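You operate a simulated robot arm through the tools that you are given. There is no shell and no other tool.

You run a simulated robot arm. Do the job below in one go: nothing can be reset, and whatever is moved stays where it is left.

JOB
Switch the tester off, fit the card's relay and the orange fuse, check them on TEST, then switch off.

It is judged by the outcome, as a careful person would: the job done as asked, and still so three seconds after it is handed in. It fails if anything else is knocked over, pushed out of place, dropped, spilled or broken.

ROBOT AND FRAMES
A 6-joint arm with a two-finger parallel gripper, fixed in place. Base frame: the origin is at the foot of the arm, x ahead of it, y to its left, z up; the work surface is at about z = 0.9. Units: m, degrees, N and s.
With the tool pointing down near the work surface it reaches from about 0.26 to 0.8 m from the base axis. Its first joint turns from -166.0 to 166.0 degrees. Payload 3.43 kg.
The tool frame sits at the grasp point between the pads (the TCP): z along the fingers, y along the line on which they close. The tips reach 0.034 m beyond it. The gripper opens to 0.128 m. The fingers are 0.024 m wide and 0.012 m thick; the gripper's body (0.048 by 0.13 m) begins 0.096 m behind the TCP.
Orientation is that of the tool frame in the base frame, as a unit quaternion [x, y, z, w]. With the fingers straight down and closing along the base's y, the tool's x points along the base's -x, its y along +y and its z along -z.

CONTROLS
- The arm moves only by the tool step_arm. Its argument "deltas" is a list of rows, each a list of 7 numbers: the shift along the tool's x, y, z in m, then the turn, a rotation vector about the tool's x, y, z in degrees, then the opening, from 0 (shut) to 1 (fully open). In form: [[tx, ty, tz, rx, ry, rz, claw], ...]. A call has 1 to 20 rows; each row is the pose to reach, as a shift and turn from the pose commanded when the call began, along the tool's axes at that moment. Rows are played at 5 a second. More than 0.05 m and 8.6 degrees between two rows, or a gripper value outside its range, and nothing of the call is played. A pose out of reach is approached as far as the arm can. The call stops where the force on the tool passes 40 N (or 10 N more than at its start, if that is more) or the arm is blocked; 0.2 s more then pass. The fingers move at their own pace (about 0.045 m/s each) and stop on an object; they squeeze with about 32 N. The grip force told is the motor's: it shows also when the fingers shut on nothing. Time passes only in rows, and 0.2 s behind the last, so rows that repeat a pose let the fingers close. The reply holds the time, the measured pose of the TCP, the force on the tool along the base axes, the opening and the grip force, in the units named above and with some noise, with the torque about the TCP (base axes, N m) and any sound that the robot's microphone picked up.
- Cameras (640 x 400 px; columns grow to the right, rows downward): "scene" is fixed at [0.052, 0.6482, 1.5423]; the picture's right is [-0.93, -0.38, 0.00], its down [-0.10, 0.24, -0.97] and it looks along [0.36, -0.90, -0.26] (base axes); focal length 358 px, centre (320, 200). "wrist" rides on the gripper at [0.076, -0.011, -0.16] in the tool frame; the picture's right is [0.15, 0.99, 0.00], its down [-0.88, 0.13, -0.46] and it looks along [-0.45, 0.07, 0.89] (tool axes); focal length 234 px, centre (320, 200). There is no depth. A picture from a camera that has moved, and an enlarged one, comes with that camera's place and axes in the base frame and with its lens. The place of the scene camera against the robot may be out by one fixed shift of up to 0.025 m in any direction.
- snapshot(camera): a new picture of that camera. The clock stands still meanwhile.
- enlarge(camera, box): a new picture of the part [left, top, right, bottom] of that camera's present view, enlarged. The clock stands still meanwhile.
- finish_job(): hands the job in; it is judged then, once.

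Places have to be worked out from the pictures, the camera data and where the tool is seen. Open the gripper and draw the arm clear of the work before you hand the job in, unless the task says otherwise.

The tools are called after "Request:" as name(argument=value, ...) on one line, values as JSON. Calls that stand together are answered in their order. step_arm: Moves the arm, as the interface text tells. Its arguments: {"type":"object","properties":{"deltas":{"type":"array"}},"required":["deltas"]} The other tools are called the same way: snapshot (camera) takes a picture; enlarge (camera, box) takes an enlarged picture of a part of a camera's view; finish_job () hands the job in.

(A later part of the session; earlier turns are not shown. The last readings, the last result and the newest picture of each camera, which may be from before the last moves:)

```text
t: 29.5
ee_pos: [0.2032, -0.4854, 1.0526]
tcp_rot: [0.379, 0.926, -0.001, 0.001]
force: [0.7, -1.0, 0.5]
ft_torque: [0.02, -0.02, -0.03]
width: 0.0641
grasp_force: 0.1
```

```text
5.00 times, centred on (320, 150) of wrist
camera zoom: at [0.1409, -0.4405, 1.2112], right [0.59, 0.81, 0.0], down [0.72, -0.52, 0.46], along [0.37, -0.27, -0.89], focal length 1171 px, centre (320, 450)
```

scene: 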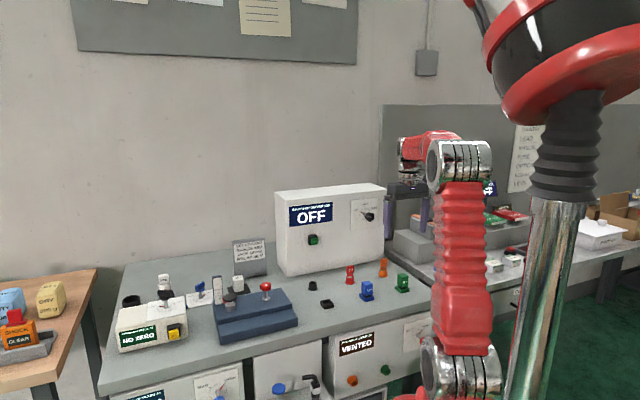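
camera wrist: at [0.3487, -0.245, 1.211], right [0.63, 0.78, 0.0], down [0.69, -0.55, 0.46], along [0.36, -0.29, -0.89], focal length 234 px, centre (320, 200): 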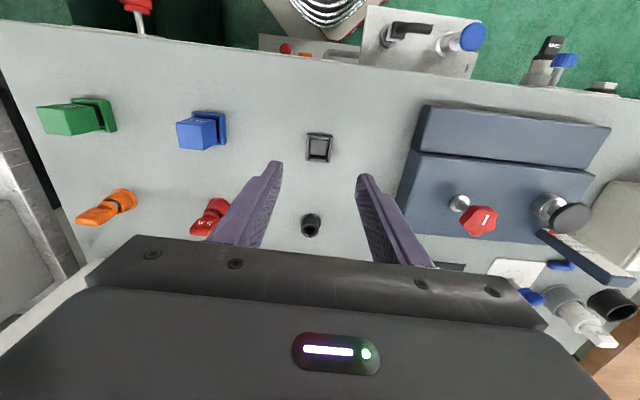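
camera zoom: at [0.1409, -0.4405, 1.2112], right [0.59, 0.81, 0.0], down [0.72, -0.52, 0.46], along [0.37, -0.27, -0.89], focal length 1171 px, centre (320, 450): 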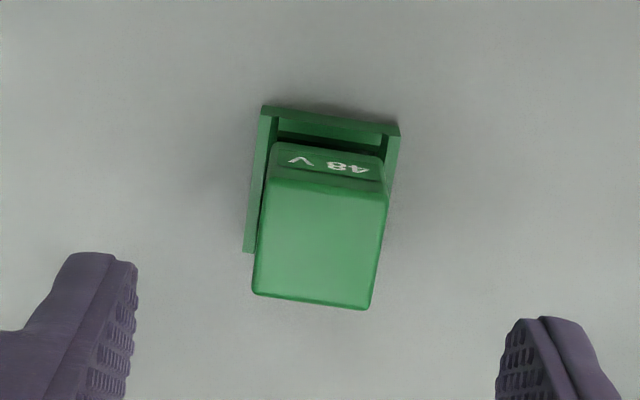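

Alignment is within half a degree. I descend over the relay to put the tips at the bottom of its body, above the tray rim.

Request:
step_arm(deltas=[[0.0005, 0.0008, 0.02, 0, 0, -0.3, 0.5], [0.0005, 0.0008, 0.04, 0, 0, -0.3, 0.5], [0.0005, 0.0008, 0.058, 0, 0, -0.3, 0.5], [0.0005, 0.0008, 0.074, 0, 0, -0.3, 0.5], [0.0005, 0.0008, 0.083, 0, 0, -0.3, 0.5], [0.0005, 0.0008, 0.088, 0, 0, -0.3, 0.5], [0.0005, 0.0008, 0.088, 0, 0, -0.3, 0.5]])

Request:
snapshot(camera="wrist")

Request:
enlarge(camera="scene", box=[340, 230, 450, 310])

```text
t: 31.1
ee_pos: [0.2048, -0.4848, 0.964]
tcp_rot: [0.376, 0.926, -0.003, 0.001]
force: [-0.1, -0.4, 1.5]
ft_torque: [0.01, 0.0, -0.02]
width: 0.064
grasp_force: 0.1
```

```text
taken
camera wrist: at [0.1414, -0.4393, 1.1231], right [0.58, 0.81, 0.0], down [0.72, -0.52, 0.46], along [0.37, -0.27, -0.89], focal length 234 px, centre (320, 200)
```

wrist: 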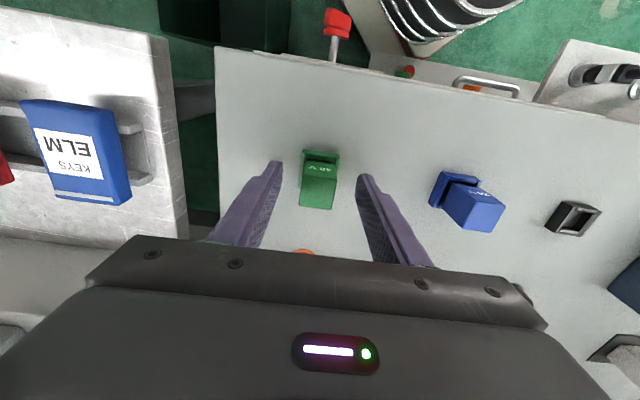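

```text
5.00 times, centred on (395, 270) of scene
camera zoom: at [0.052, 0.6482, 1.5423], right [-0.93, -0.38, 0.0], down [-0.1, 0.24, -0.97], along [0.36, -0.9, -0.26], focal length 1789 px, centre (-55, -150)
```

zoom: 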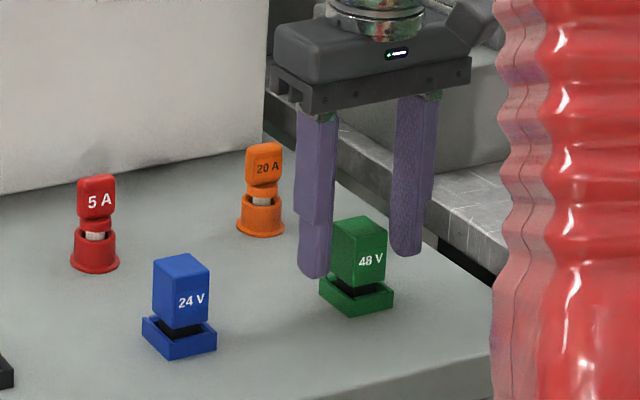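

The pads straddle the relay body with the tips above the tray. I close on it.

Request:
step_arm(deltas=[[0, 0, 0, 0, 0, 0, 0.35], [0, 0, 0, 0, 0, 0, 0.22], [0, 0, 0, 0, 0, 0, 0.1], [0, 0, 0, 0, 0, 0, 0.1], [0, 0, 0, 0, 0, 0, 0.1], [0, 0, 0, 0, 0, 0, 0.1]])

Request:
enlarge(camera="wrist", box=[240, 120, 400, 250])

Request:
enlarge(camera="scene", box=[370, 250, 430, 300])

```text
t: 32.5
ee_pos: [0.2026, -0.4849, 0.9637]
tcp_rot: [0.376, 0.927, -0.002, 0.0]
force: [0.0, 0.7, -0.1]
ft_torque: [0.02, 0.0, 0.01]
width: 0.027
grasp_force: 24.1
```

```text
3.08 times, centred on (320, 185) of wrist
camera zoom: at [0.1413, -0.4393, 1.1232], right [0.58, 0.81, 0.0], down [0.72, -0.52, 0.46], along [0.37, -0.27, -0.89], focal length 720 px, centre (320, 246)
```

zoom: 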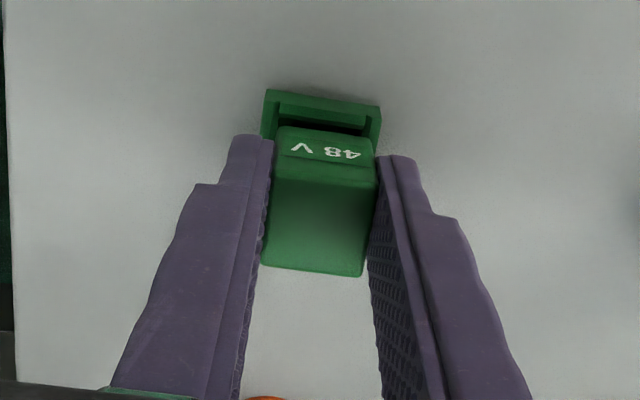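

```text
8.00 times, centred on (400, 275) of scene
camera zoom: at [0.052, 0.6482, 1.5423], right [-0.93, -0.38, 0.0], down [-0.1, 0.24, -0.97], along [0.36, -0.9, -0.26], focal length 2862 px, centre (-320, -400)
```

zoom: 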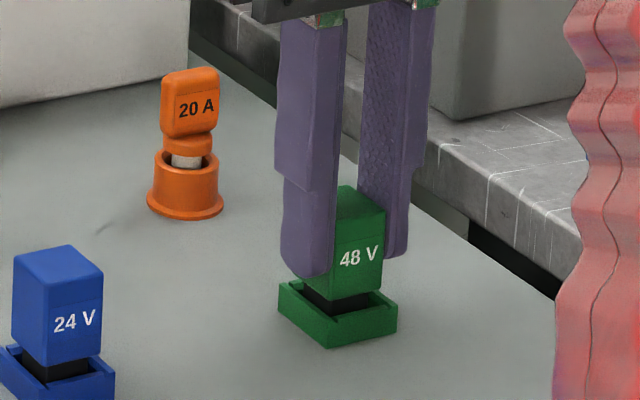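

Relay is gripped (27 mm). I lift it 10 cm, watching the grip.

Request:
step_arm(deltas=[[0, 0, -0.01, 0, 0, 0, 0.1], [0, 0, -0.02, 0, 0, 0, 0.1], [0, 0, -0.04, 0, 0, 0, 0.1], [0, 0, -0.06, 0, 0, 0, 0.1], [0, 0, -0.08, 0, 0, 0, 0.1], [0, 0, -0.1, 0, 0, 0, 0.1], [0, 0, -0.1, 0, 0, 0, 0.1]])

Request:
snapshot(camera="wrist")

Request:
enlarge(camera="scene", box=[350, 220, 440, 300])

```text
t: 34.1
ee_pos: [0.2041, -0.4846, 1.0633]
tcp_rot: [0.377, 0.926, -0.001, 0.001]
force: [-0.4, 0.3, -0.4]
ft_torque: [0.0, 0.0, -0.01]
width: 0.0269
grasp_force: 24.0
```

```text
taken
camera wrist: at [0.1414, -0.439, 1.2235], right [0.58, 0.81, 0.0], down [0.72, -0.52, 0.46], along [0.37, -0.27, -0.89], focal length 234 px, centre (320, 200)
```

wrist: 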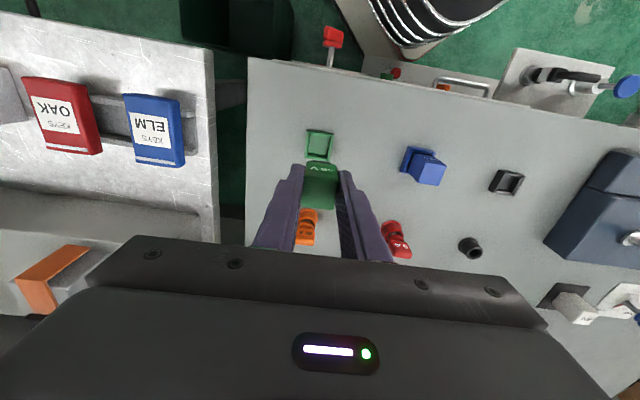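

```text
5.00 times, centred on (395, 260) of scene
camera zoom: at [0.052, 0.6482, 1.5423], right [-0.93, -0.38, 0.0], down [-0.1, 0.24, -0.97], along [0.36, -0.9, -0.26], focal length 1789 px, centre (-55, -100)
```

zoom: 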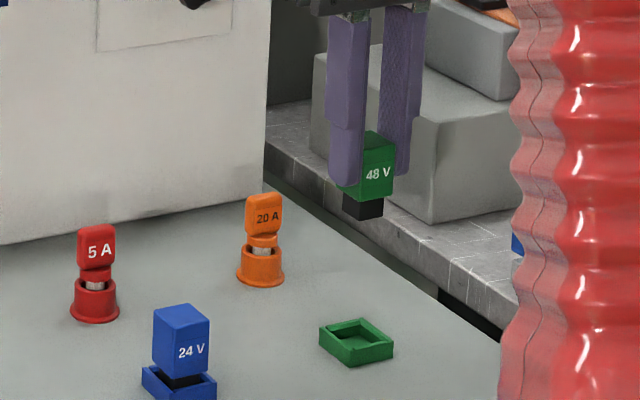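

The relay is out of its tray, held square, its black plug about 13 mm long. I zoom on the tray and socket to compare their recesses.

Request:
enlarge(camera="wrist", box=[290, 115, 350, 165])

Request:
enlarge(camera="wrist", box=[478, 155, 538, 205])

Request:
enlarge(camera="scene", box=[310, 285, 350, 315])

Request:
enlarge(camera="scene", box=[395, 240, 435, 270])

```text
8.00 times, centred on (320, 140) of wrist
camera zoom: at [0.1414, -0.439, 1.2235], right [0.58, 0.81, 0.0], down [0.72, -0.52, 0.46], along [0.37, -0.27, -0.89], focal length 1873 px, centre (320, 680)
```

zoom: 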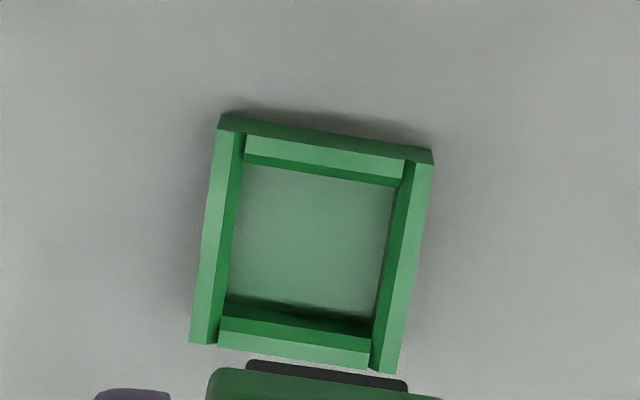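

```text
8.00 times, centred on (508, 180) of wrist
camera zoom: at [0.1414, -0.439, 1.2235], right [0.58, 0.81, 0.0], down [0.72, -0.52, 0.46], along [0.37, -0.27, -0.89], focal length 1873 px, centre (-1184, 360)
```

zoom: 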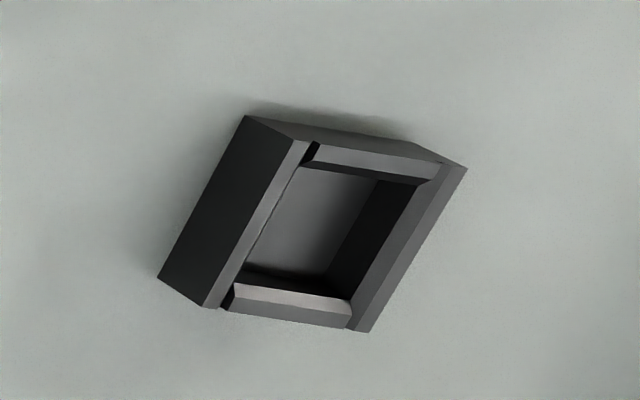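

```text
13.33 times, centred on (330, 300) of scene
camera zoom: at [0.052, 0.6482, 1.5423], right [-0.93, -0.38, 0.0], down [-0.1, 0.24, -0.97], along [0.36, -0.9, -0.26], focal length 4770 px, centre (187, -1133)
```

zoom: 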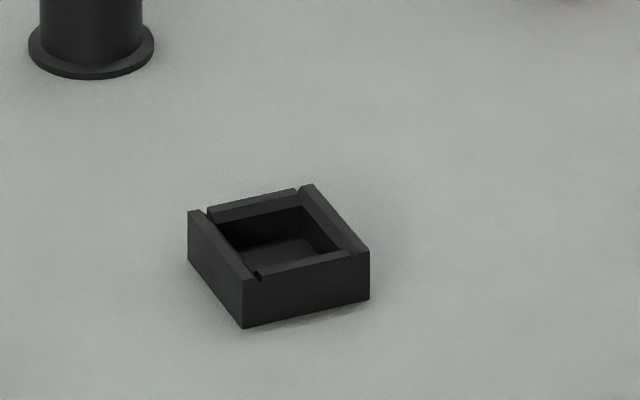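

```text
13.33 times, centred on (415, 255) of scene
camera zoom: at [0.052, 0.6482, 1.5423], right [-0.93, -0.38, 0.0], down [-0.1, 0.24, -0.97], along [0.36, -0.9, -0.26], focal length 4770 px, centre (-947, -533)
```

zoom: 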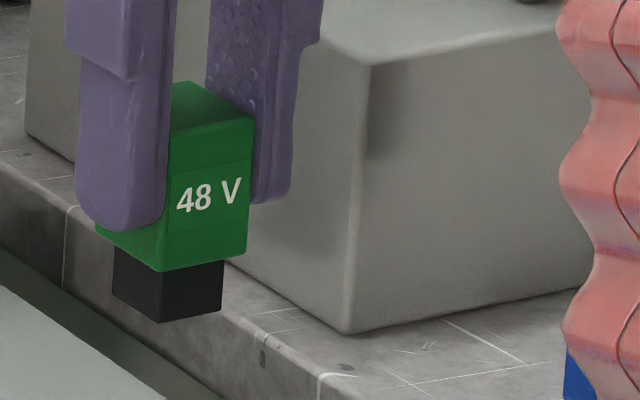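

The socket is a plain square recess (~23 mm) and the plug ~19 mm, so there's about 2 mm of play. I carry the relay along the row to above the square socket at the same height, where the socket should appear exactly where the tray appears now.

Request:
step_arm(deltas=[[-0.0021, 0.04, 0, 0, 0, 0, 0.1], [-0.0042, 0.08, 0, 0, 0, 0, 0.1], [-0.0063, 0.12, 0, 0, 0, 0, 0.1], [-0.0084, 0.16, 0, 0, 0, 0, 0.1], [-0.0105, 0.2, 0, 0, 0, 0, 0.1], [-0.0126, 0.24, 0, 0, 0, 0, 0.1], [-0.0142, 0.27, 0, 0, 0, 0, 0.1], [-0.0147, 0.2796, 0, 0, 0, 0, 0.1], [-0.0147, 0.2796, 0, 0, 0, 0, 0.1], [-0.0147, 0.2796, 0, 0, 0, 0, 0.1]])

Request:
enlarge(camera="wrist", box=[290, 115, 350, 165])

Request:
snapshot(camera="wrist")

```text
t: 36.3
ee_pos: [0.4097, -0.2937, 1.0646]
tcp_rot: [0.376, 0.927, 0.0, 0.0]
force: [0.6, 0.5, -0.1]
ft_torque: [0.03, 0.04, -0.02]
width: 0.027
grasp_force: 24.5
```

```text
8.00 times, centred on (320, 140) of wrist
camera zoom: at [0.3471, -0.248, 1.223], right [0.58, 0.81, 0.0], down [0.72, -0.52, 0.46], along [0.37, -0.27, -0.89], focal length 1873 px, centre (320, 680)
```

zoom: 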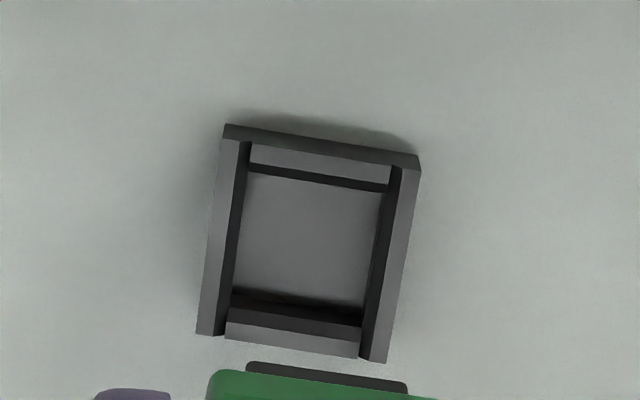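

```text
taken
camera wrist: at [0.3471, -0.248, 1.223], right [0.58, 0.81, 0.0], down [0.72, -0.52, 0.46], along [0.37, -0.27, -0.89], focal length 234 px, centre (320, 200)
```

wrist: 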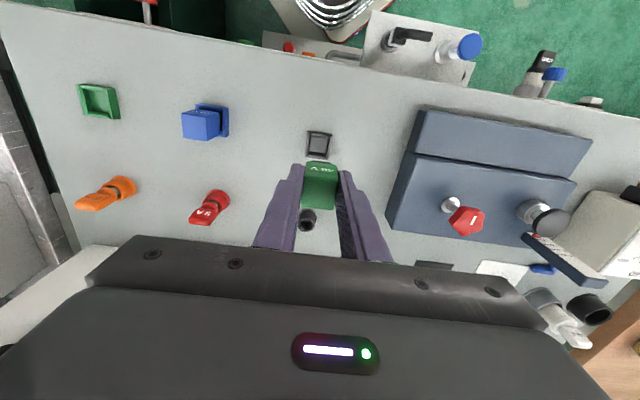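

The socket shows within ~0.6 mm of where the tray was. I lower to just above the socket and check from both cameras.

Request:
step_arm(deltas=[[0, -0.0006, 0.02, 0, 0, 0, 0.1], [0, -0.0006, 0.04, 0, 0, 0, 0.1], [0, -0.0006, 0.06, 0, 0, 0, 0.1], [0, -0.0006, 0.075, 0, 0, 0, 0.1], [0, -0.0006, 0.085, 0, 0, 0, 0.1], [0, -0.0006, 0.085, 0, 0, 0, 0.1]])

Request:
enlarge(camera="wrist", box=[280, 120, 360, 190])

Request:
enlarge(camera="scene", box=[300, 260, 360, 315])

```text
t: 37.7
ee_pos: [0.4085, -0.2952, 0.978]
tcp_rot: [0.376, 0.927, -0.002, 0.001]
force: [-0.4, -0.2, -0.8]
ft_torque: [0.0, -0.01, 0.02]
width: 0.0269
grasp_force: 23.8
```

```text
5.71 times, centred on (320, 155) of wrist
camera zoom: at [0.3465, -0.2496, 1.1375], right [0.58, 0.81, 0.0], down [0.72, -0.52, 0.46], along [0.37, -0.27, -0.89], focal length 1338 px, centre (320, 457)
```

zoom: 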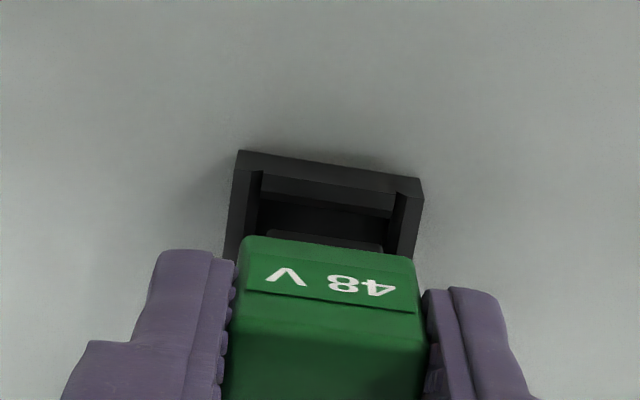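

```text
7.27 times, centred on (330, 288) of scene
camera zoom: at [0.052, 0.6482, 1.5423], right [-0.93, -0.38, 0.0], down [-0.1, 0.24, -0.97], along [0.36, -0.9, -0.26], focal length 2602 px, centre (247, -436)
```

zoom: 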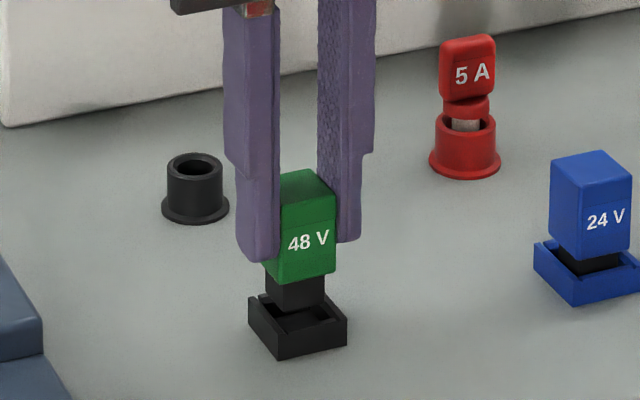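

The plug is just above the recess and looks centred. I lower slowly in 2 mm steps, watching the force.

Request:
step_arm(deltas=[[0, 0, 0.002, 0, 0, 0, 0.1], [0, 0, 0.004, 0, 0, 0, 0.1], [0, 0, 0.006, 0, 0, 0, 0.1], [0, 0, 0.008, 0, 0, 0, 0.1], [0, 0, 0.01, 0, 0, 0, 0.1], [0, 0, 0.012, 0, 0, 0, 0.1], [0, 0, 0.014, 0, 0, 0, 0.1]])

Request:
enlarge(camera="wrist", box=[280, 120, 360, 190])

Request:
enlarge(camera="scene", box=[300, 260, 360, 315])

```text
t: 39.3
ee_pos: [0.4087, -0.2955, 0.9645]
tcp_rot: [0.376, 0.926, -0.001, 0.001]
force: [-3.1, 1.6, 3.0]
ft_torque: [0.09, 0.08, -0.02]
width: 0.0268
grasp_force: 24.2
```

```text
5.71 times, centred on (320, 155) of wrist
camera zoom: at [0.3467, -0.2497, 1.1236], right [0.58, 0.81, 0.0], down [0.72, -0.52, 0.46], along [0.37, -0.27, -0.89], focal length 1338 px, centre (320, 457)
```

zoom: 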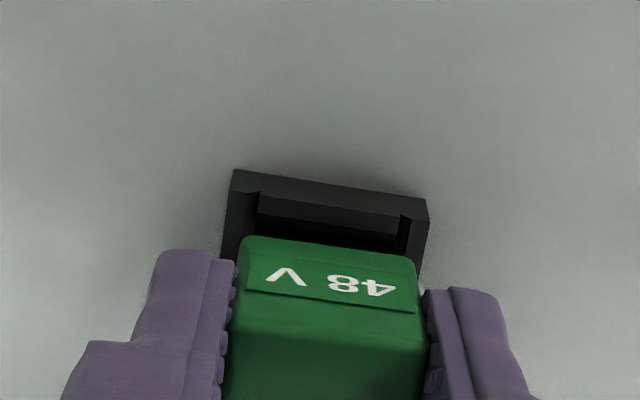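

```text
7.27 times, centred on (330, 288) of scene
camera zoom: at [0.052, 0.6482, 1.5423], right [-0.93, -0.38, 0.0], down [-0.1, 0.24, -0.97], along [0.36, -0.9, -0.26], focal length 2602 px, centre (247, -436)
```

zoom: 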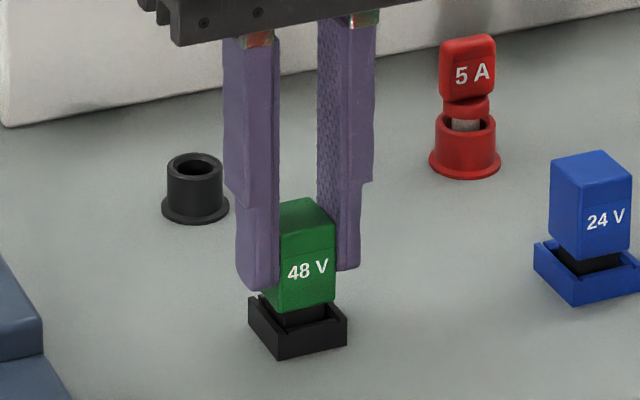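

A small side force (toward the robot, ~3 N) suggests the plug touches the far chamfer; I shift 0.8 mm toward the robot and keep lowering.

Request:
step_arm(deltas=[[0.0008, 0, 0, 0, 0, 0, 0.1], [0.0008, 0, 0.0015, 0, 0, 0, 0.1], [0.0008, 0, 0.003, 0, 0, 0, 0.1], [0.0008, 0, 0.0045, 0, 0, 0, 0.1], [0.0008, 0, 0.006, 0, 0, 0, 0.1]])

Request:
enlarge(camera="scene", box=[300, 260, 360, 315])

```text
t: 40.5
ee_pos: [0.4087, -0.2945, 0.9588]
tcp_rot: [0.376, 0.926, -0.002, 0.001]
force: [1.8, -2.6, 22.0]
ft_torque: [-0.08, -0.07, -0.01]
width: 0.0271
grasp_force: 23.7
```

```text
7.27 times, centred on (330, 288) of scene
camera zoom: at [0.052, 0.6482, 1.5423], right [-0.93, -0.38, 0.0], down [-0.1, 0.24, -0.97], along [0.36, -0.9, -0.26], focal length 2602 px, centre (247, -436)
```

zoom: 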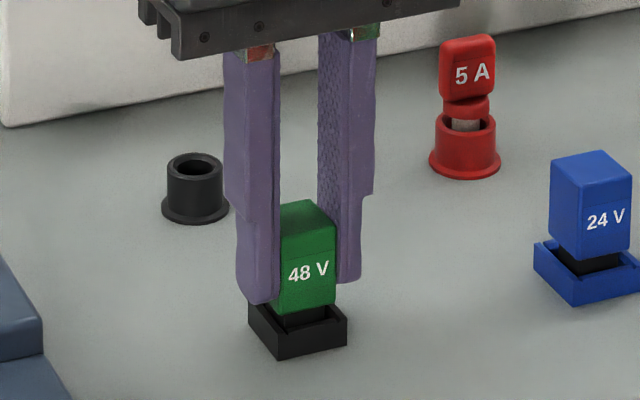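

The relay stopped at the same height it had in its tray while the fingers slid ~5 mm with 22 N of downward push, so it seems to be resting on the socket floor. I release with a small opening, rise, and inspect.

Request:
step_arm(deltas=[[0, 0, -0.001, 0, 0, 0, 0.2], [0, 0, -0.001, 0, 0, 0, 0.3], [0, 0, -0.001, 0, 0, 0, 0.35], [0, 0, -0.001, 0, 0, 0, 0.35], [0, 0, -0.02, 0, 0, 0, 0.35], [0, 0, -0.04, 0, 0, 0, 0.35], [0, 0, -0.07, 0, 0, 0, 0.4], [0, 0, -0.1, 0, 0, 0, 0.5], [0, 0, -0.1, 0, 0, 0, 0.5]])

Request:
enlarge(camera="wrist", box=[280, 110, 360, 180])

Request:
enlarge(camera="scene", box=[310, 265, 380, 315])

```text
t: 42.5
ee_pos: [0.4083, -0.2939, 1.0586]
tcp_rot: [0.377, 0.926, -0.002, 0.001]
force: [-0.9, -0.1, -0.4]
ft_torque: [-0.01, 0.02, 0.01]
width: 0.064
grasp_force: 0.1
```

```text
5.71 times, centred on (320, 145) of wrist
camera zoom: at [0.3458, -0.2489, 1.2176], right [0.58, 0.81, 0.0], down [0.72, -0.52, 0.46], along [0.37, -0.27, -0.89], focal length 1338 px, centre (320, 514)
```

zoom: 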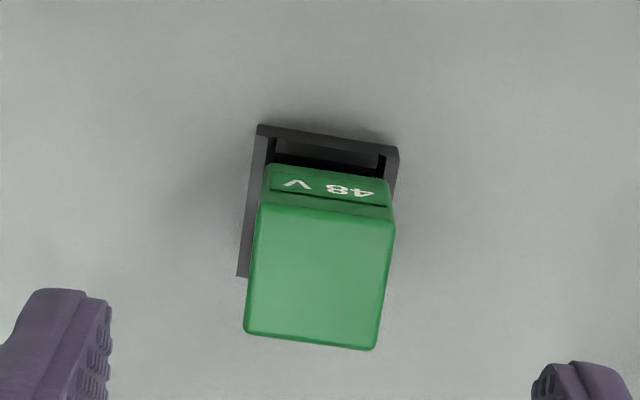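

```text
8.00 times, centred on (345, 290) of scene
camera zoom: at [0.052, 0.6482, 1.5423], right [-0.93, -0.38, 0.0], down [-0.1, 0.24, -0.97], along [0.36, -0.9, -0.26], focal length 2862 px, centre (120, -520)
```

zoom: 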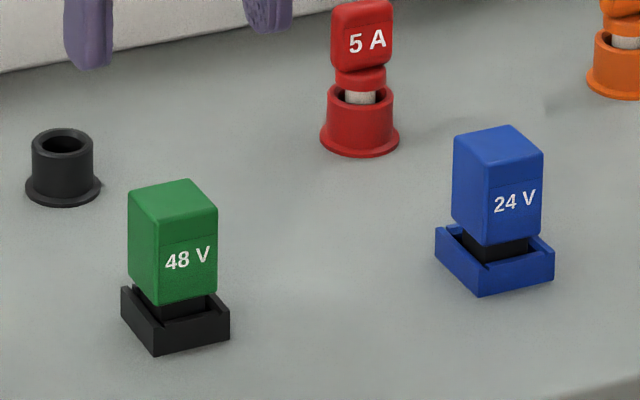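

The 48 V relay stands upright in the square socket just as the blue one does in its tray. Next I look straight over the round socket at the same height.

Request:
step_arm(deltas=[[-0.03, -0.0006, 0, 0, 0, 0, 0.5], [-0.06, -0.0012, 0, 0, 0, 0, 0.5], [-0.09, -0.0018, 0, 0, 0, 0, 0.5], [-0.1176, -0.0022, 0, 0, 0, 0, 0.5], [-0.1176, -0.0022, 0, 0, 0, 0, 0.5], [-0.1176, -0.0022, 0, 0, 0, 0, 0.5]])

Request:
enlarge(camera="wrist", box=[280, 110, 360, 180])

Request:
snapshot(camera="wrist")

```text
t: 43.9
ee_pos: [0.4903, -0.3779, 1.059]
tcp_rot: [0.377, 0.926, -0.002, 0.0]
force: [0.2, -1.0, 0.1]
ft_torque: [-0.01, -0.01, -0.02]
width: 0.0641
grasp_force: 0.0
```

```text
5.71 times, centred on (320, 145) of wrist
camera zoom: at [0.4286, -0.3324, 1.2184], right [0.58, 0.81, 0.0], down [0.72, -0.52, 0.46], along [0.37, -0.27, -0.89], focal length 1338 px, centre (320, 514)
```

zoom: 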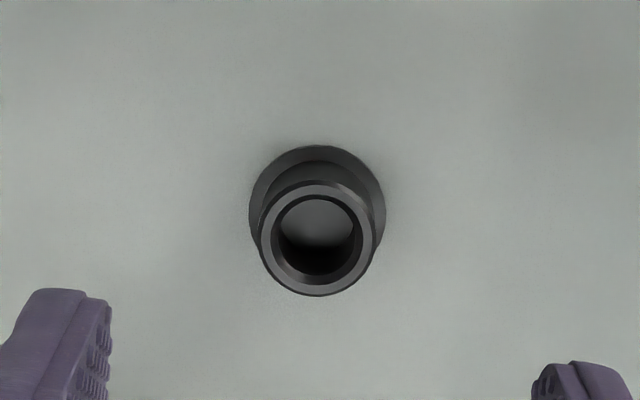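

```text
taken
camera wrist: at [0.4286, -0.3324, 1.2184], right [0.58, 0.81, 0.0], down [0.72, -0.52, 0.46], along [0.37, -0.27, -0.89], focal length 234 px, centre (320, 200)
```

wrist: 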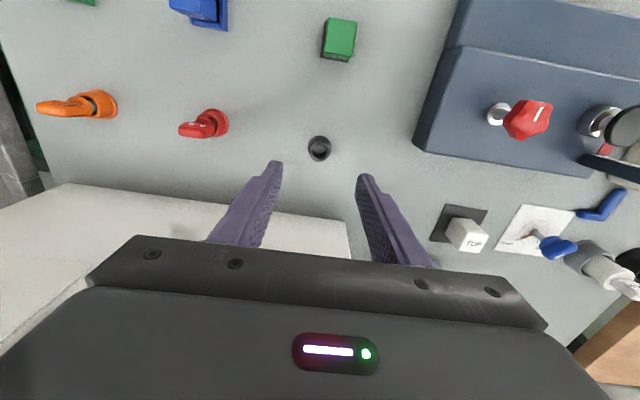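

Round socket: centre at about (-3.6 mm, +1.1 mm) in the tool frame, rim ~27 mm tall, bore ~17.7 mm. I now move over the orange 20 A fuse at the same height.

Request:
step_arm(deltas=[[0.0015, -0.04, 0, 0, 0, 0, 0.5], [0.003, -0.08, 0, 0, 0, 0, 0.5], [0.005, -0.12, 0, 0, 0, 0, 0.5], [0.0065, -0.16, 0, 0, 0, 0, 0.5], [0.008, -0.2, 0, 0, 0, 0, 0.5], [0.0095, -0.24, 0, 0, 0, 0, 0.5], [0.011, -0.278, 0, 0, 0, 0, 0.5], [0.011, -0.278, 0, 0, 0, 0, 0.5], [0.011, -0.278, 0, 0, 0, 0, 0.5]])

Request:
enlarge(camera="wrist", box=[280, 110, 360, 180])

Request:
enlarge(camera="scene", box=[360, 245, 410, 290])

```text
t: 45.9
ee_pos: [0.2889, -0.5688, 1.06]
tcp_rot: [0.377, 0.926, -0.002, 0.0]
force: [0.0, 0.0, 0.0]
ft_torque: [-0.03, 0.04, -0.02]
width: 0.0641
grasp_force: 0.0
```

```text
5.71 times, centred on (320, 145) of wrist
camera zoom: at [0.2269, -0.5229, 1.219], right [0.58, 0.81, 0.0], down [0.72, -0.52, 0.46], along [0.37, -0.27, -0.89], focal length 1338 px, centre (320, 514)
```

zoom: 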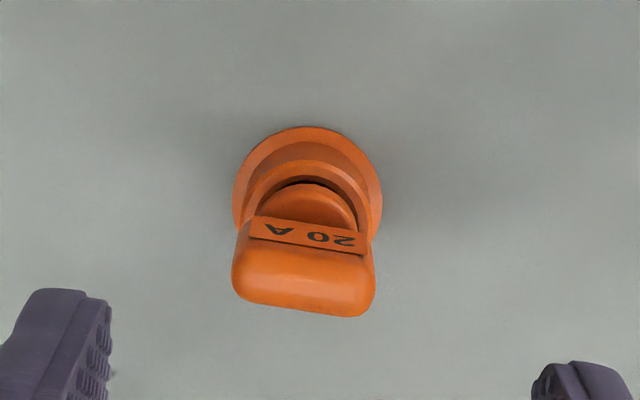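

```text
8.89 times, centred on (385, 268) of scene
camera zoom: at [0.052, 0.6482, 1.5423], right [-0.93, -0.38, 0.0], down [-0.1, 0.24, -0.97], along [0.36, -0.9, -0.26], focal length 3180 px, centre (-258, -400)
```

zoom: 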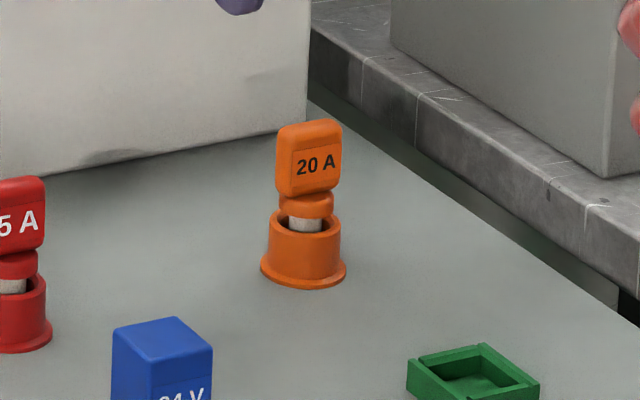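

The fuse's tab (about 26 mm wide, top ≈ 0.969) is aligned with the hand within ~1°, its centre ~(-1.2, -1.7) mm off. I descend over the tab, tips staying above the holder's rim.

Request:
step_arm(deltas=[[-0.0012, -0.0017, 0.02, 0, 0, 1, 0.5], [-0.0012, -0.0017, 0.04, 0, 0, 1, 0.5], [-0.0012, -0.0017, 0.06, 0, 0, 1, 0.5], [-0.0012, -0.0017, 0.077, 0, 0, 1, 0.5], [-0.0012, -0.0017, 0.087, 0, 0, 1, 0.5], [-0.0012, -0.0017, 0.093, 0, 0, 1, 0.5], [-0.0012, -0.0017, 0.093, 0, 0, 1, 0.5]])

Request:
enlarge(camera="wrist", box=[240, 120, 400, 250])

Request:
enlarge(camera="scene", box=[355, 235, 415, 290])

```text
t: 47.5
ee_pos: [0.2895, -0.5706, 0.9658]
tcp_rot: [0.384, 0.923, -0.002, 0.001]
force: [0.1, 0.2, 0.4]
ft_torque: [-0.01, -0.05, -0.01]
width: 0.064
grasp_force: 0.0
```

```text
3.08 times, centred on (320, 185) of wrist
camera zoom: at [0.2277, -0.5244, 1.1254], right [0.6, 0.8, 0.0], down [0.71, -0.53, 0.46], along [0.36, -0.28, -0.89], focal length 720 px, centre (320, 246)
```

zoom: 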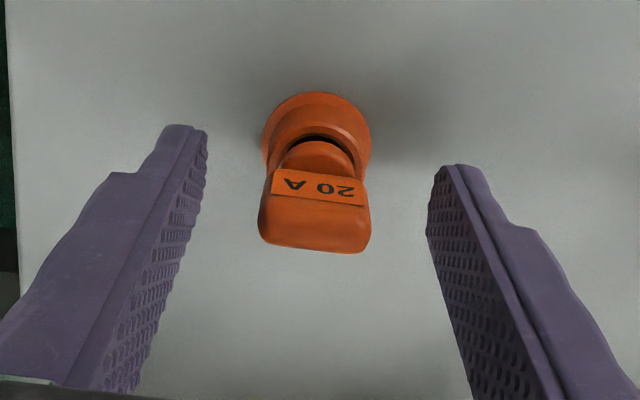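

```text
7.27 times, centred on (385, 262) of scene
camera zoom: at [0.052, 0.6482, 1.5423], right [-0.93, -0.38, 0.0], down [-0.1, 0.24, -0.97], along [0.36, -0.9, -0.26], focal length 2602 px, centre (-153, -254)
```

zoom: 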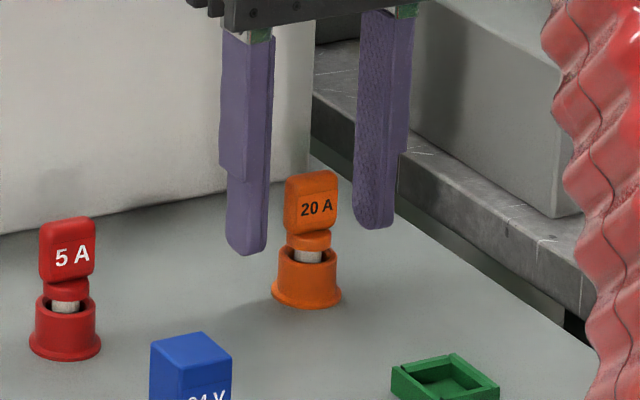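

Fingers are placed evenly about the tab. I close on the fuse.

Request:
step_arm(deltas=[[0, 0, 0, 0, 0, 0, 0.35], [0, 0, 0, 0, 0, 0, 0.22], [0, 0, 0, 0, 0, 0, 0.1], [0, 0, 0, 0, 0, 0, 0.1], [0, 0, 0, 0, 0, 0, 0.1], [0, 0, 0, 0, 0, 0, 0.1]])

Request:
step_arm(deltas=[[0, 0, -0.01, 0, 0, 0, 0.1], [0, 0, -0.02, 0, 0, 0, 0.1], [0, 0, -0.04, 0, 0, 0, 0.1], [0, 0, -0.06, 0, 0, 0, 0.1], [0, 0, -0.08, 0, 0, 0, 0.1], [0, 0, -0.1, 0, 0, 0, 0.1], [0, 0, -0.1, 0, 0, 0, 0.1]])

Request:
enlarge(camera="wrist", box=[280, 110, 360, 180])

Request:
enlarge(camera="scene", box=[355, 215, 415, 290])

Request:
snapshot(camera="wrist")

```text
t: 48.9
ee_pos: [0.2896, -0.5702, 0.966]
tcp_rot: [0.384, 0.923, -0.002, 0.0]
force: [0.2, -1.0, -0.1]
ft_torque: [0.0, -0.01, 0.0]
width: 0.0278
grasp_force: 23.6
```

```text
t: 50.5
ee_pos: [0.2879, -0.5708, 1.0657]
tcp_rot: [0.384, 0.923, -0.001, 0.001]
force: [-0.1, -0.5, -0.1]
ft_torque: [0.03, -0.01, 0.0]
width: 0.0277
grasp_force: 23.7
```

```text
5.71 times, centred on (320, 145) of wrist
camera zoom: at [0.2272, -0.5243, 1.2257], right [0.6, 0.8, 0.0], down [0.71, -0.53, 0.46], along [0.36, -0.28, -0.89], focal length 1338 px, centre (320, 514)
```

zoom: 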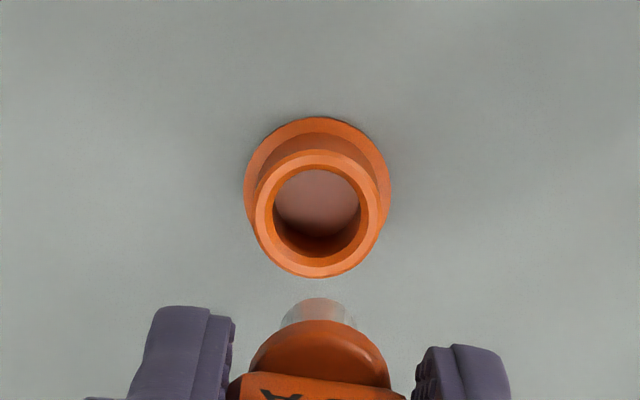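

```text
5.33 times, centred on (385, 252) of scene
camera zoom: at [0.052, 0.6482, 1.5423], right [-0.93, -0.38, 0.0], down [-0.1, 0.24, -0.97], along [0.36, -0.9, -0.26], focal length 1908 px, centre (-27, -80)
```

zoom: 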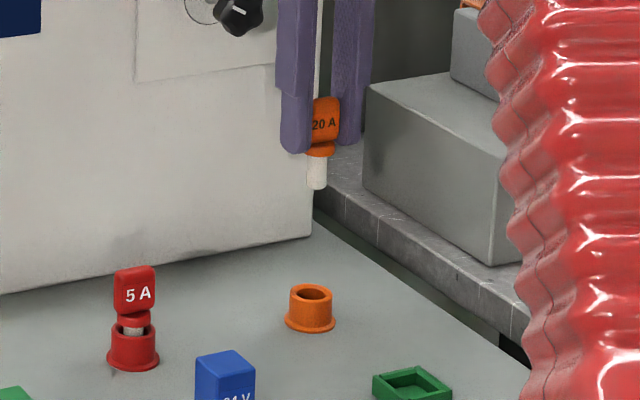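

```text
taken
camera wrist: at [0.2272, -0.5243, 1.2257], right [0.6, 0.8, 0.0], down [0.71, -0.53, 0.46], along [0.36, -0.28, -0.89], focal length 234 px, centre (320, 200)
```

wrist: 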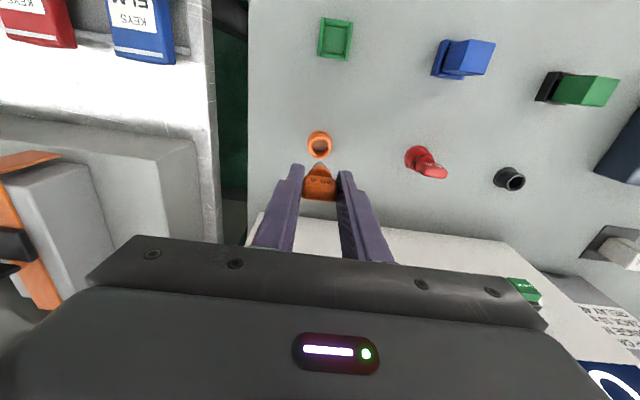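

The fuse is held upright (27.8 mm) and clear of its holder. I carry it at this height along the row to above the round socket.

Request:
step_arm(deltas=[[-0.0012, 0.04, 0, 0, 0, 0, 0.1], [-0.0024, 0.08, 0, 0, 0, 0, 0.1], [-0.0036, 0.12, 0, 0, 0, 0, 0.1], [-0.0048, 0.16, 0, 0, 0, 0, 0.1], [-0.006, 0.2, 0, 0, 0, 0, 0.1], [-0.0073, 0.24, 0, 0, 0, 0, 0.1], [-0.0082, 0.27, 0, 0, 0, 0, 0.1], [-0.0085, 0.281, 0, 0, 0, 0, 0.1], [-0.0085, 0.281, 0, 0, 0, 0, 0.1], [-0.0085, 0.281, 0, 0, 0, 0, 0.1]])

Request:
enlarge(camera="wrist", box=[280, 110, 360, 180])

Request:
enlarge(camera="scene", box=[280, 220, 360, 320])

```text
t: 52.7
ee_pos: [0.4941, -0.378, 1.0651]
tcp_rot: [0.384, 0.923, -0.002, 0.0]
force: [-1.0, -0.5, -0.2]
ft_torque: [-0.01, -0.01, 0.0]
width: 0.028
grasp_force: 24.2
```

```text
5.71 times, centred on (320, 145) of wrist
camera zoom: at [0.4327, -0.332, 1.2239], right [0.6, 0.8, 0.0], down [0.71, -0.53, 0.46], along [0.36, -0.28, -0.89], focal length 1338 px, centre (320, 514)
```

zoom: 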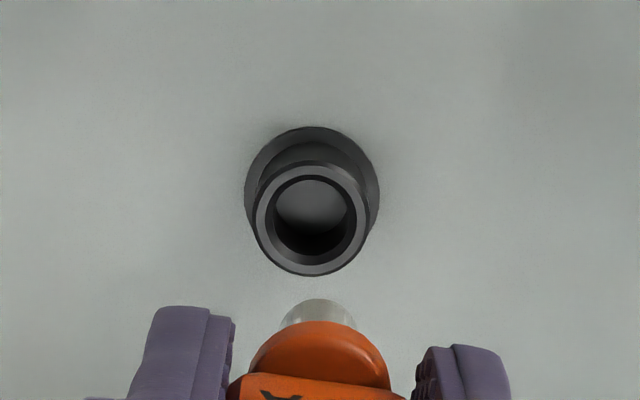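

```text
4.00 times, centred on (320, 270) of scene
camera zoom: at [0.052, 0.6482, 1.5423], right [-0.93, -0.38, 0.0], down [-0.1, 0.24, -0.97], along [0.36, -0.9, -0.26], focal length 1431 px, centre (320, -80)
```

zoom: 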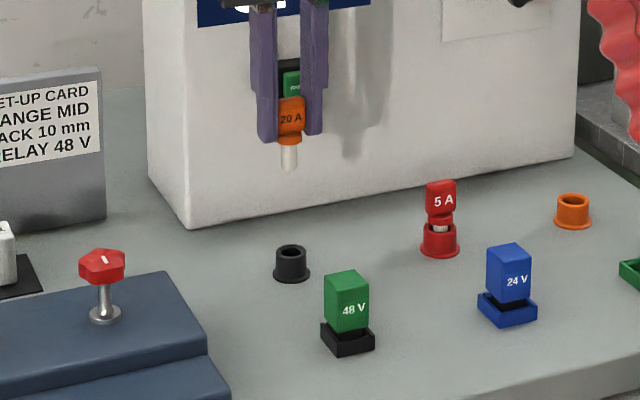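

The socket shows ~1.3 mm to the left of and ~0.7 mm beyond where the holder was, so I correct and lower to just above the rim.

Request:
step_arm(deltas=[[-0.0007, -0.0013, 0.015, 0, 0, 0, 0.1], [-0.0007, -0.0013, 0.03, 0, 0, 0, 0.1], [-0.0007, -0.0013, 0.045, 0, 0, 0, 0.1], [-0.0007, -0.0013, 0.057, 0, 0, 0, 0.1], [-0.0007, -0.0013, 0.062, 0, 0, 0, 0.1], [-0.0007, -0.0013, 0.062, 0, 0, 0, 0.1]])

Request:
enlarge(camera="wrist", box=[280, 120, 360, 190])

Request:
enlarge(camera="scene", box=[285, 250, 345, 305])

```text
t: 54.1
ee_pos: [0.4939, -0.3812, 1.0027]
tcp_rot: [0.384, 0.923, -0.002, 0.001]
force: [-0.2, 1.0, -0.5]
ft_torque: [-0.04, -0.02, -0.02]
width: 0.0278
grasp_force: 23.5
```

```text
5.71 times, centred on (320, 155) of wrist
camera zoom: at [0.4325, -0.3343, 1.1625], right [0.6, 0.8, 0.0], down [0.71, -0.53, 0.46], along [0.36, -0.28, -0.89], focal length 1338 px, centre (320, 457)
```

zoom: 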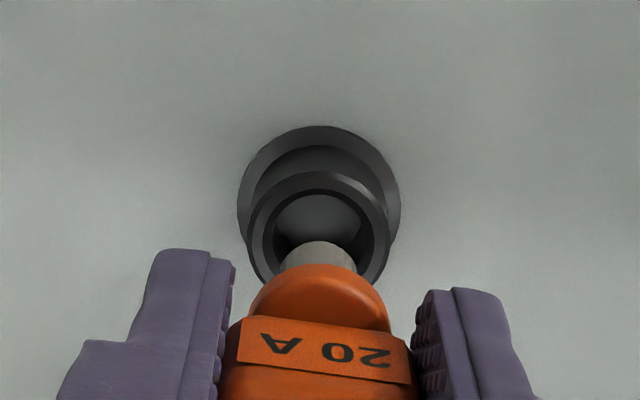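

```text
7.27 times, centred on (315, 278) of scene
camera zoom: at [0.052, 0.6482, 1.5423], right [-0.93, -0.38, 0.0], down [-0.1, 0.24, -0.97], along [0.36, -0.9, -0.26], focal length 2602 px, centre (356, -364)
```

zoom: 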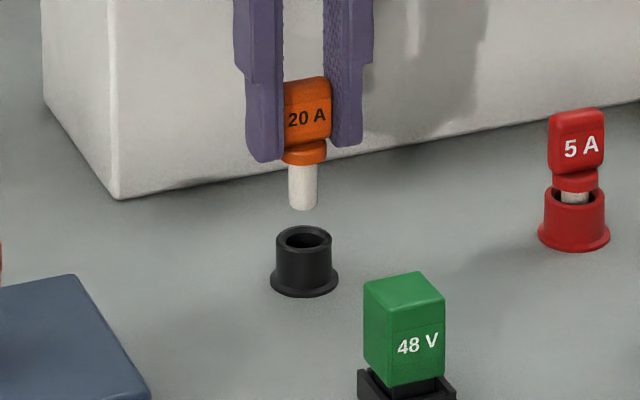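

Ferrule and bore line up in both views, ~14 mm above the rim. I continue down slowly.

Request:
step_arm(deltas=[[0, 0, 0.005, 0, 0, 0, 0.1], [0, 0, 0.01, 0, 0, 0, 0.1], [0, 0, 0.013, 0, 0, 0, 0.1], [0, 0, 0.016, 0, 0, 0, 0.1], [0, 0, 0.019, 0, 0, 0, 0.1], [0, 0, 0.022, 0, 0, 0, 0.1]])

Request:
enlarge(camera="wrist", box=[280, 120, 360, 190])

Request:
enlarge(camera="scene", box=[285, 250, 345, 305])

```text
t: 55.5
ee_pos: [0.494, -0.382, 0.9813]
tcp_rot: [0.384, 0.923, -0.002, 0.0]
force: [0.4, 0.2, 0.0]
ft_torque: [0.02, 0.0, 0.04]
width: 0.0278
grasp_force: 24.0
```

```text
5.71 times, centred on (320, 155) of wrist
camera zoom: at [0.4328, -0.3344, 1.1407], right [0.6, 0.8, 0.0], down [0.71, -0.53, 0.46], along [0.36, -0.28, -0.89], focal length 1338 px, centre (320, 457)
```

zoom: 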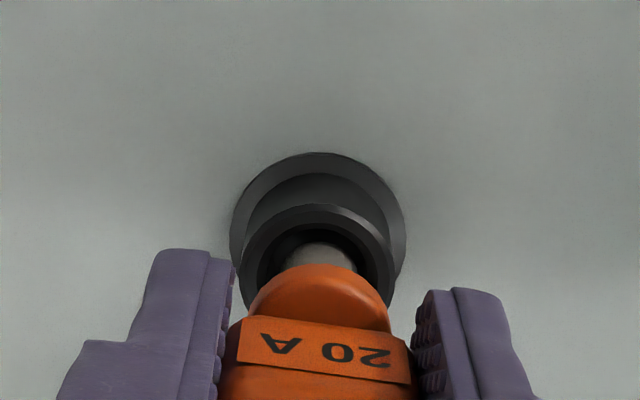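

```text
7.27 times, centred on (315, 278) of scene
camera zoom: at [0.052, 0.6482, 1.5423], right [-0.93, -0.38, 0.0], down [-0.1, 0.24, -0.97], along [0.36, -0.9, -0.26], focal length 2602 px, centre (356, -364)
```

zoom: 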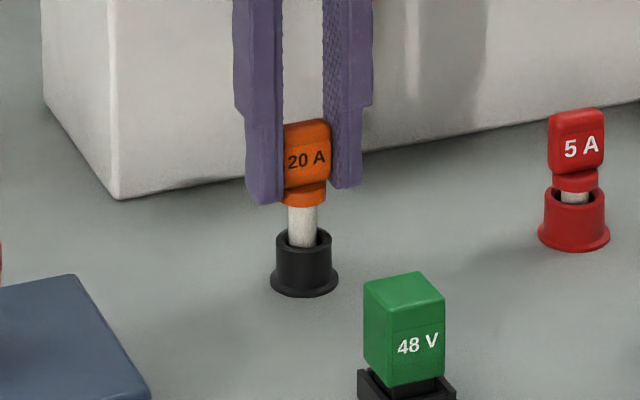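

The ferrule has entered the bore with no contact force. I continue to the bottom in small steps.

Request:
step_arm(deltas=[[0, 0, 0.003, 0, 0, 0, 0.1], [0, 0, 0.006, 0, 0, 0, 0.1], [0, 0, 0.009, 0, 0, 0, 0.1], [0, 0, 0.012, 0, 0, 0, 0.1], [0, 0, 0.0145, 0, 0, 0, 0.1]])

Request:
enlarge(camera="scene", box=[285, 250, 345, 305])

```text
t: 56.7
ee_pos: [0.4937, -0.3814, 0.9654]
tcp_rot: [0.384, 0.923, -0.002, 0.001]
force: [-0.3, 0.5, 1.1]
ft_torque: [0.0, -0.01, 0.01]
width: 0.0277
grasp_force: 23.6
```

```text
7.27 times, centred on (315, 278) of scene
camera zoom: at [0.052, 0.6482, 1.5423], right [-0.93, -0.38, 0.0], down [-0.1, 0.24, -0.97], along [0.36, -0.9, -0.26], focal length 2602 px, centre (356, -364)
```

zoom: 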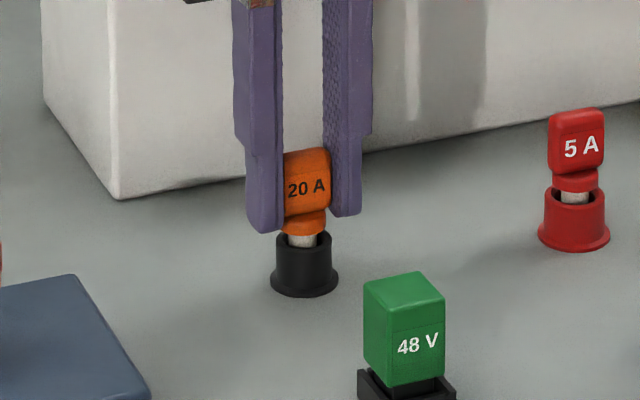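

It is at the height it had in its holder. I press a few millimetres more to seat it, watching the force.

Request:
step_arm(deltas=[[0, 0, 0.0015, 0, 0, 0, 0.1], [0, 0, 0.003, 0, 0, 0, 0.1], [0, 0, 0.0045, 0, 0, 0, 0.1], [0, 0, 0.006, 0, 0, 0, 0.1]])

Request:
enlarge(camera="scene", box=[285, 250, 345, 305])

```text
t: 57.7
ee_pos: [0.4938, -0.3819, 0.9619]
tcp_rot: [0.385, 0.923, -0.001, 0.002]
force: [2.2, -0.5, 21.9]
ft_torque: [-0.09, -0.17, -0.02]
width: 0.0279
grasp_force: 24.6
```

```text
7.27 times, centred on (315, 278) of scene
camera zoom: at [0.052, 0.6482, 1.5423], right [-0.93, -0.38, 0.0], down [-0.1, 0.24, -0.97], along [0.36, -0.9, -0.26], focal length 2602 px, centre (356, -364)
```

zoom: 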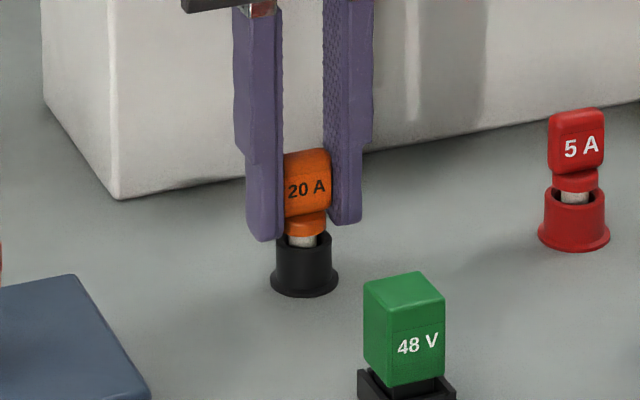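

The fuse is bottomed (22 N, fingers slid). I release, rise straight up and inspect both parts.

Request:
step_arm(deltas=[[0, 0, -0.001, 0, 0, 0, 0.2], [0, 0, -0.001, 0, 0, 0, 0.3], [0, 0, -0.001, 0, 0, 0, 0.35], [0, 0, -0.001, 0, 0, 0, 0.35], [0, 0, -0.02, 0, 0, 0, 0.35], [0, 0, -0.04, 0, 0, 0, 0.35], [0, 0, -0.07, 0, 0, 0, 0.4], [0, 0, -0.1, 0, 0, 0, 0.5], [0, 0, -0.1, 0, 0, 0, 0.5]])

Request:
enlarge(camera="scene", box=[265, 240, 365, 315])

Request:
snapshot(camera="wrist")

```text
t: 59.7
ee_pos: [0.4946, -0.3794, 1.06]
tcp_rot: [0.384, 0.923, -0.001, 0.0]
force: [-0.5, -0.8, -0.9]
ft_torque: [-0.06, -0.01, -0.02]
width: 0.064
grasp_force: 0.0
```

```text
5.33 times, centred on (315, 278) of scene
camera zoom: at [0.052, 0.6482, 1.5423], right [-0.93, -0.38, 0.0], down [-0.1, 0.24, -0.97], along [0.36, -0.9, -0.26], focal length 1908 px, centre (347, -213)
```

zoom: 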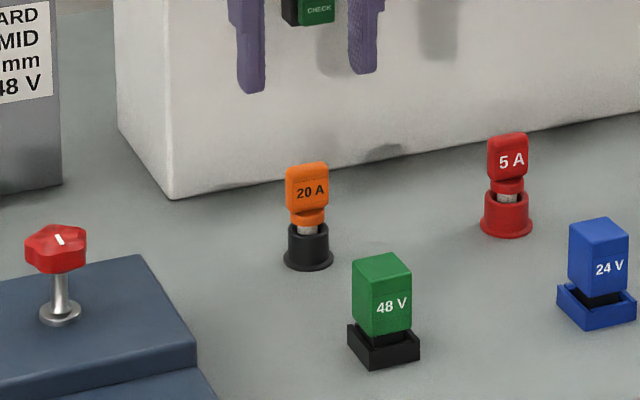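

```text
taken
camera wrist: at [0.4328, -0.3343, 1.2198], right [0.6, 0.8, 0.0], down [0.71, -0.53, 0.46], along [0.36, -0.28, -0.89], focal length 234 px, centre (320, 200)
```

wrist: 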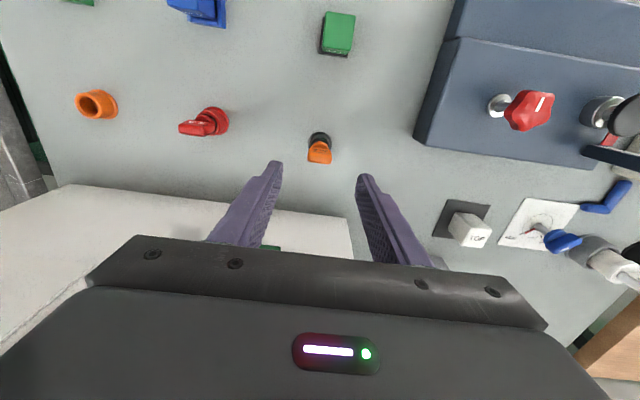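

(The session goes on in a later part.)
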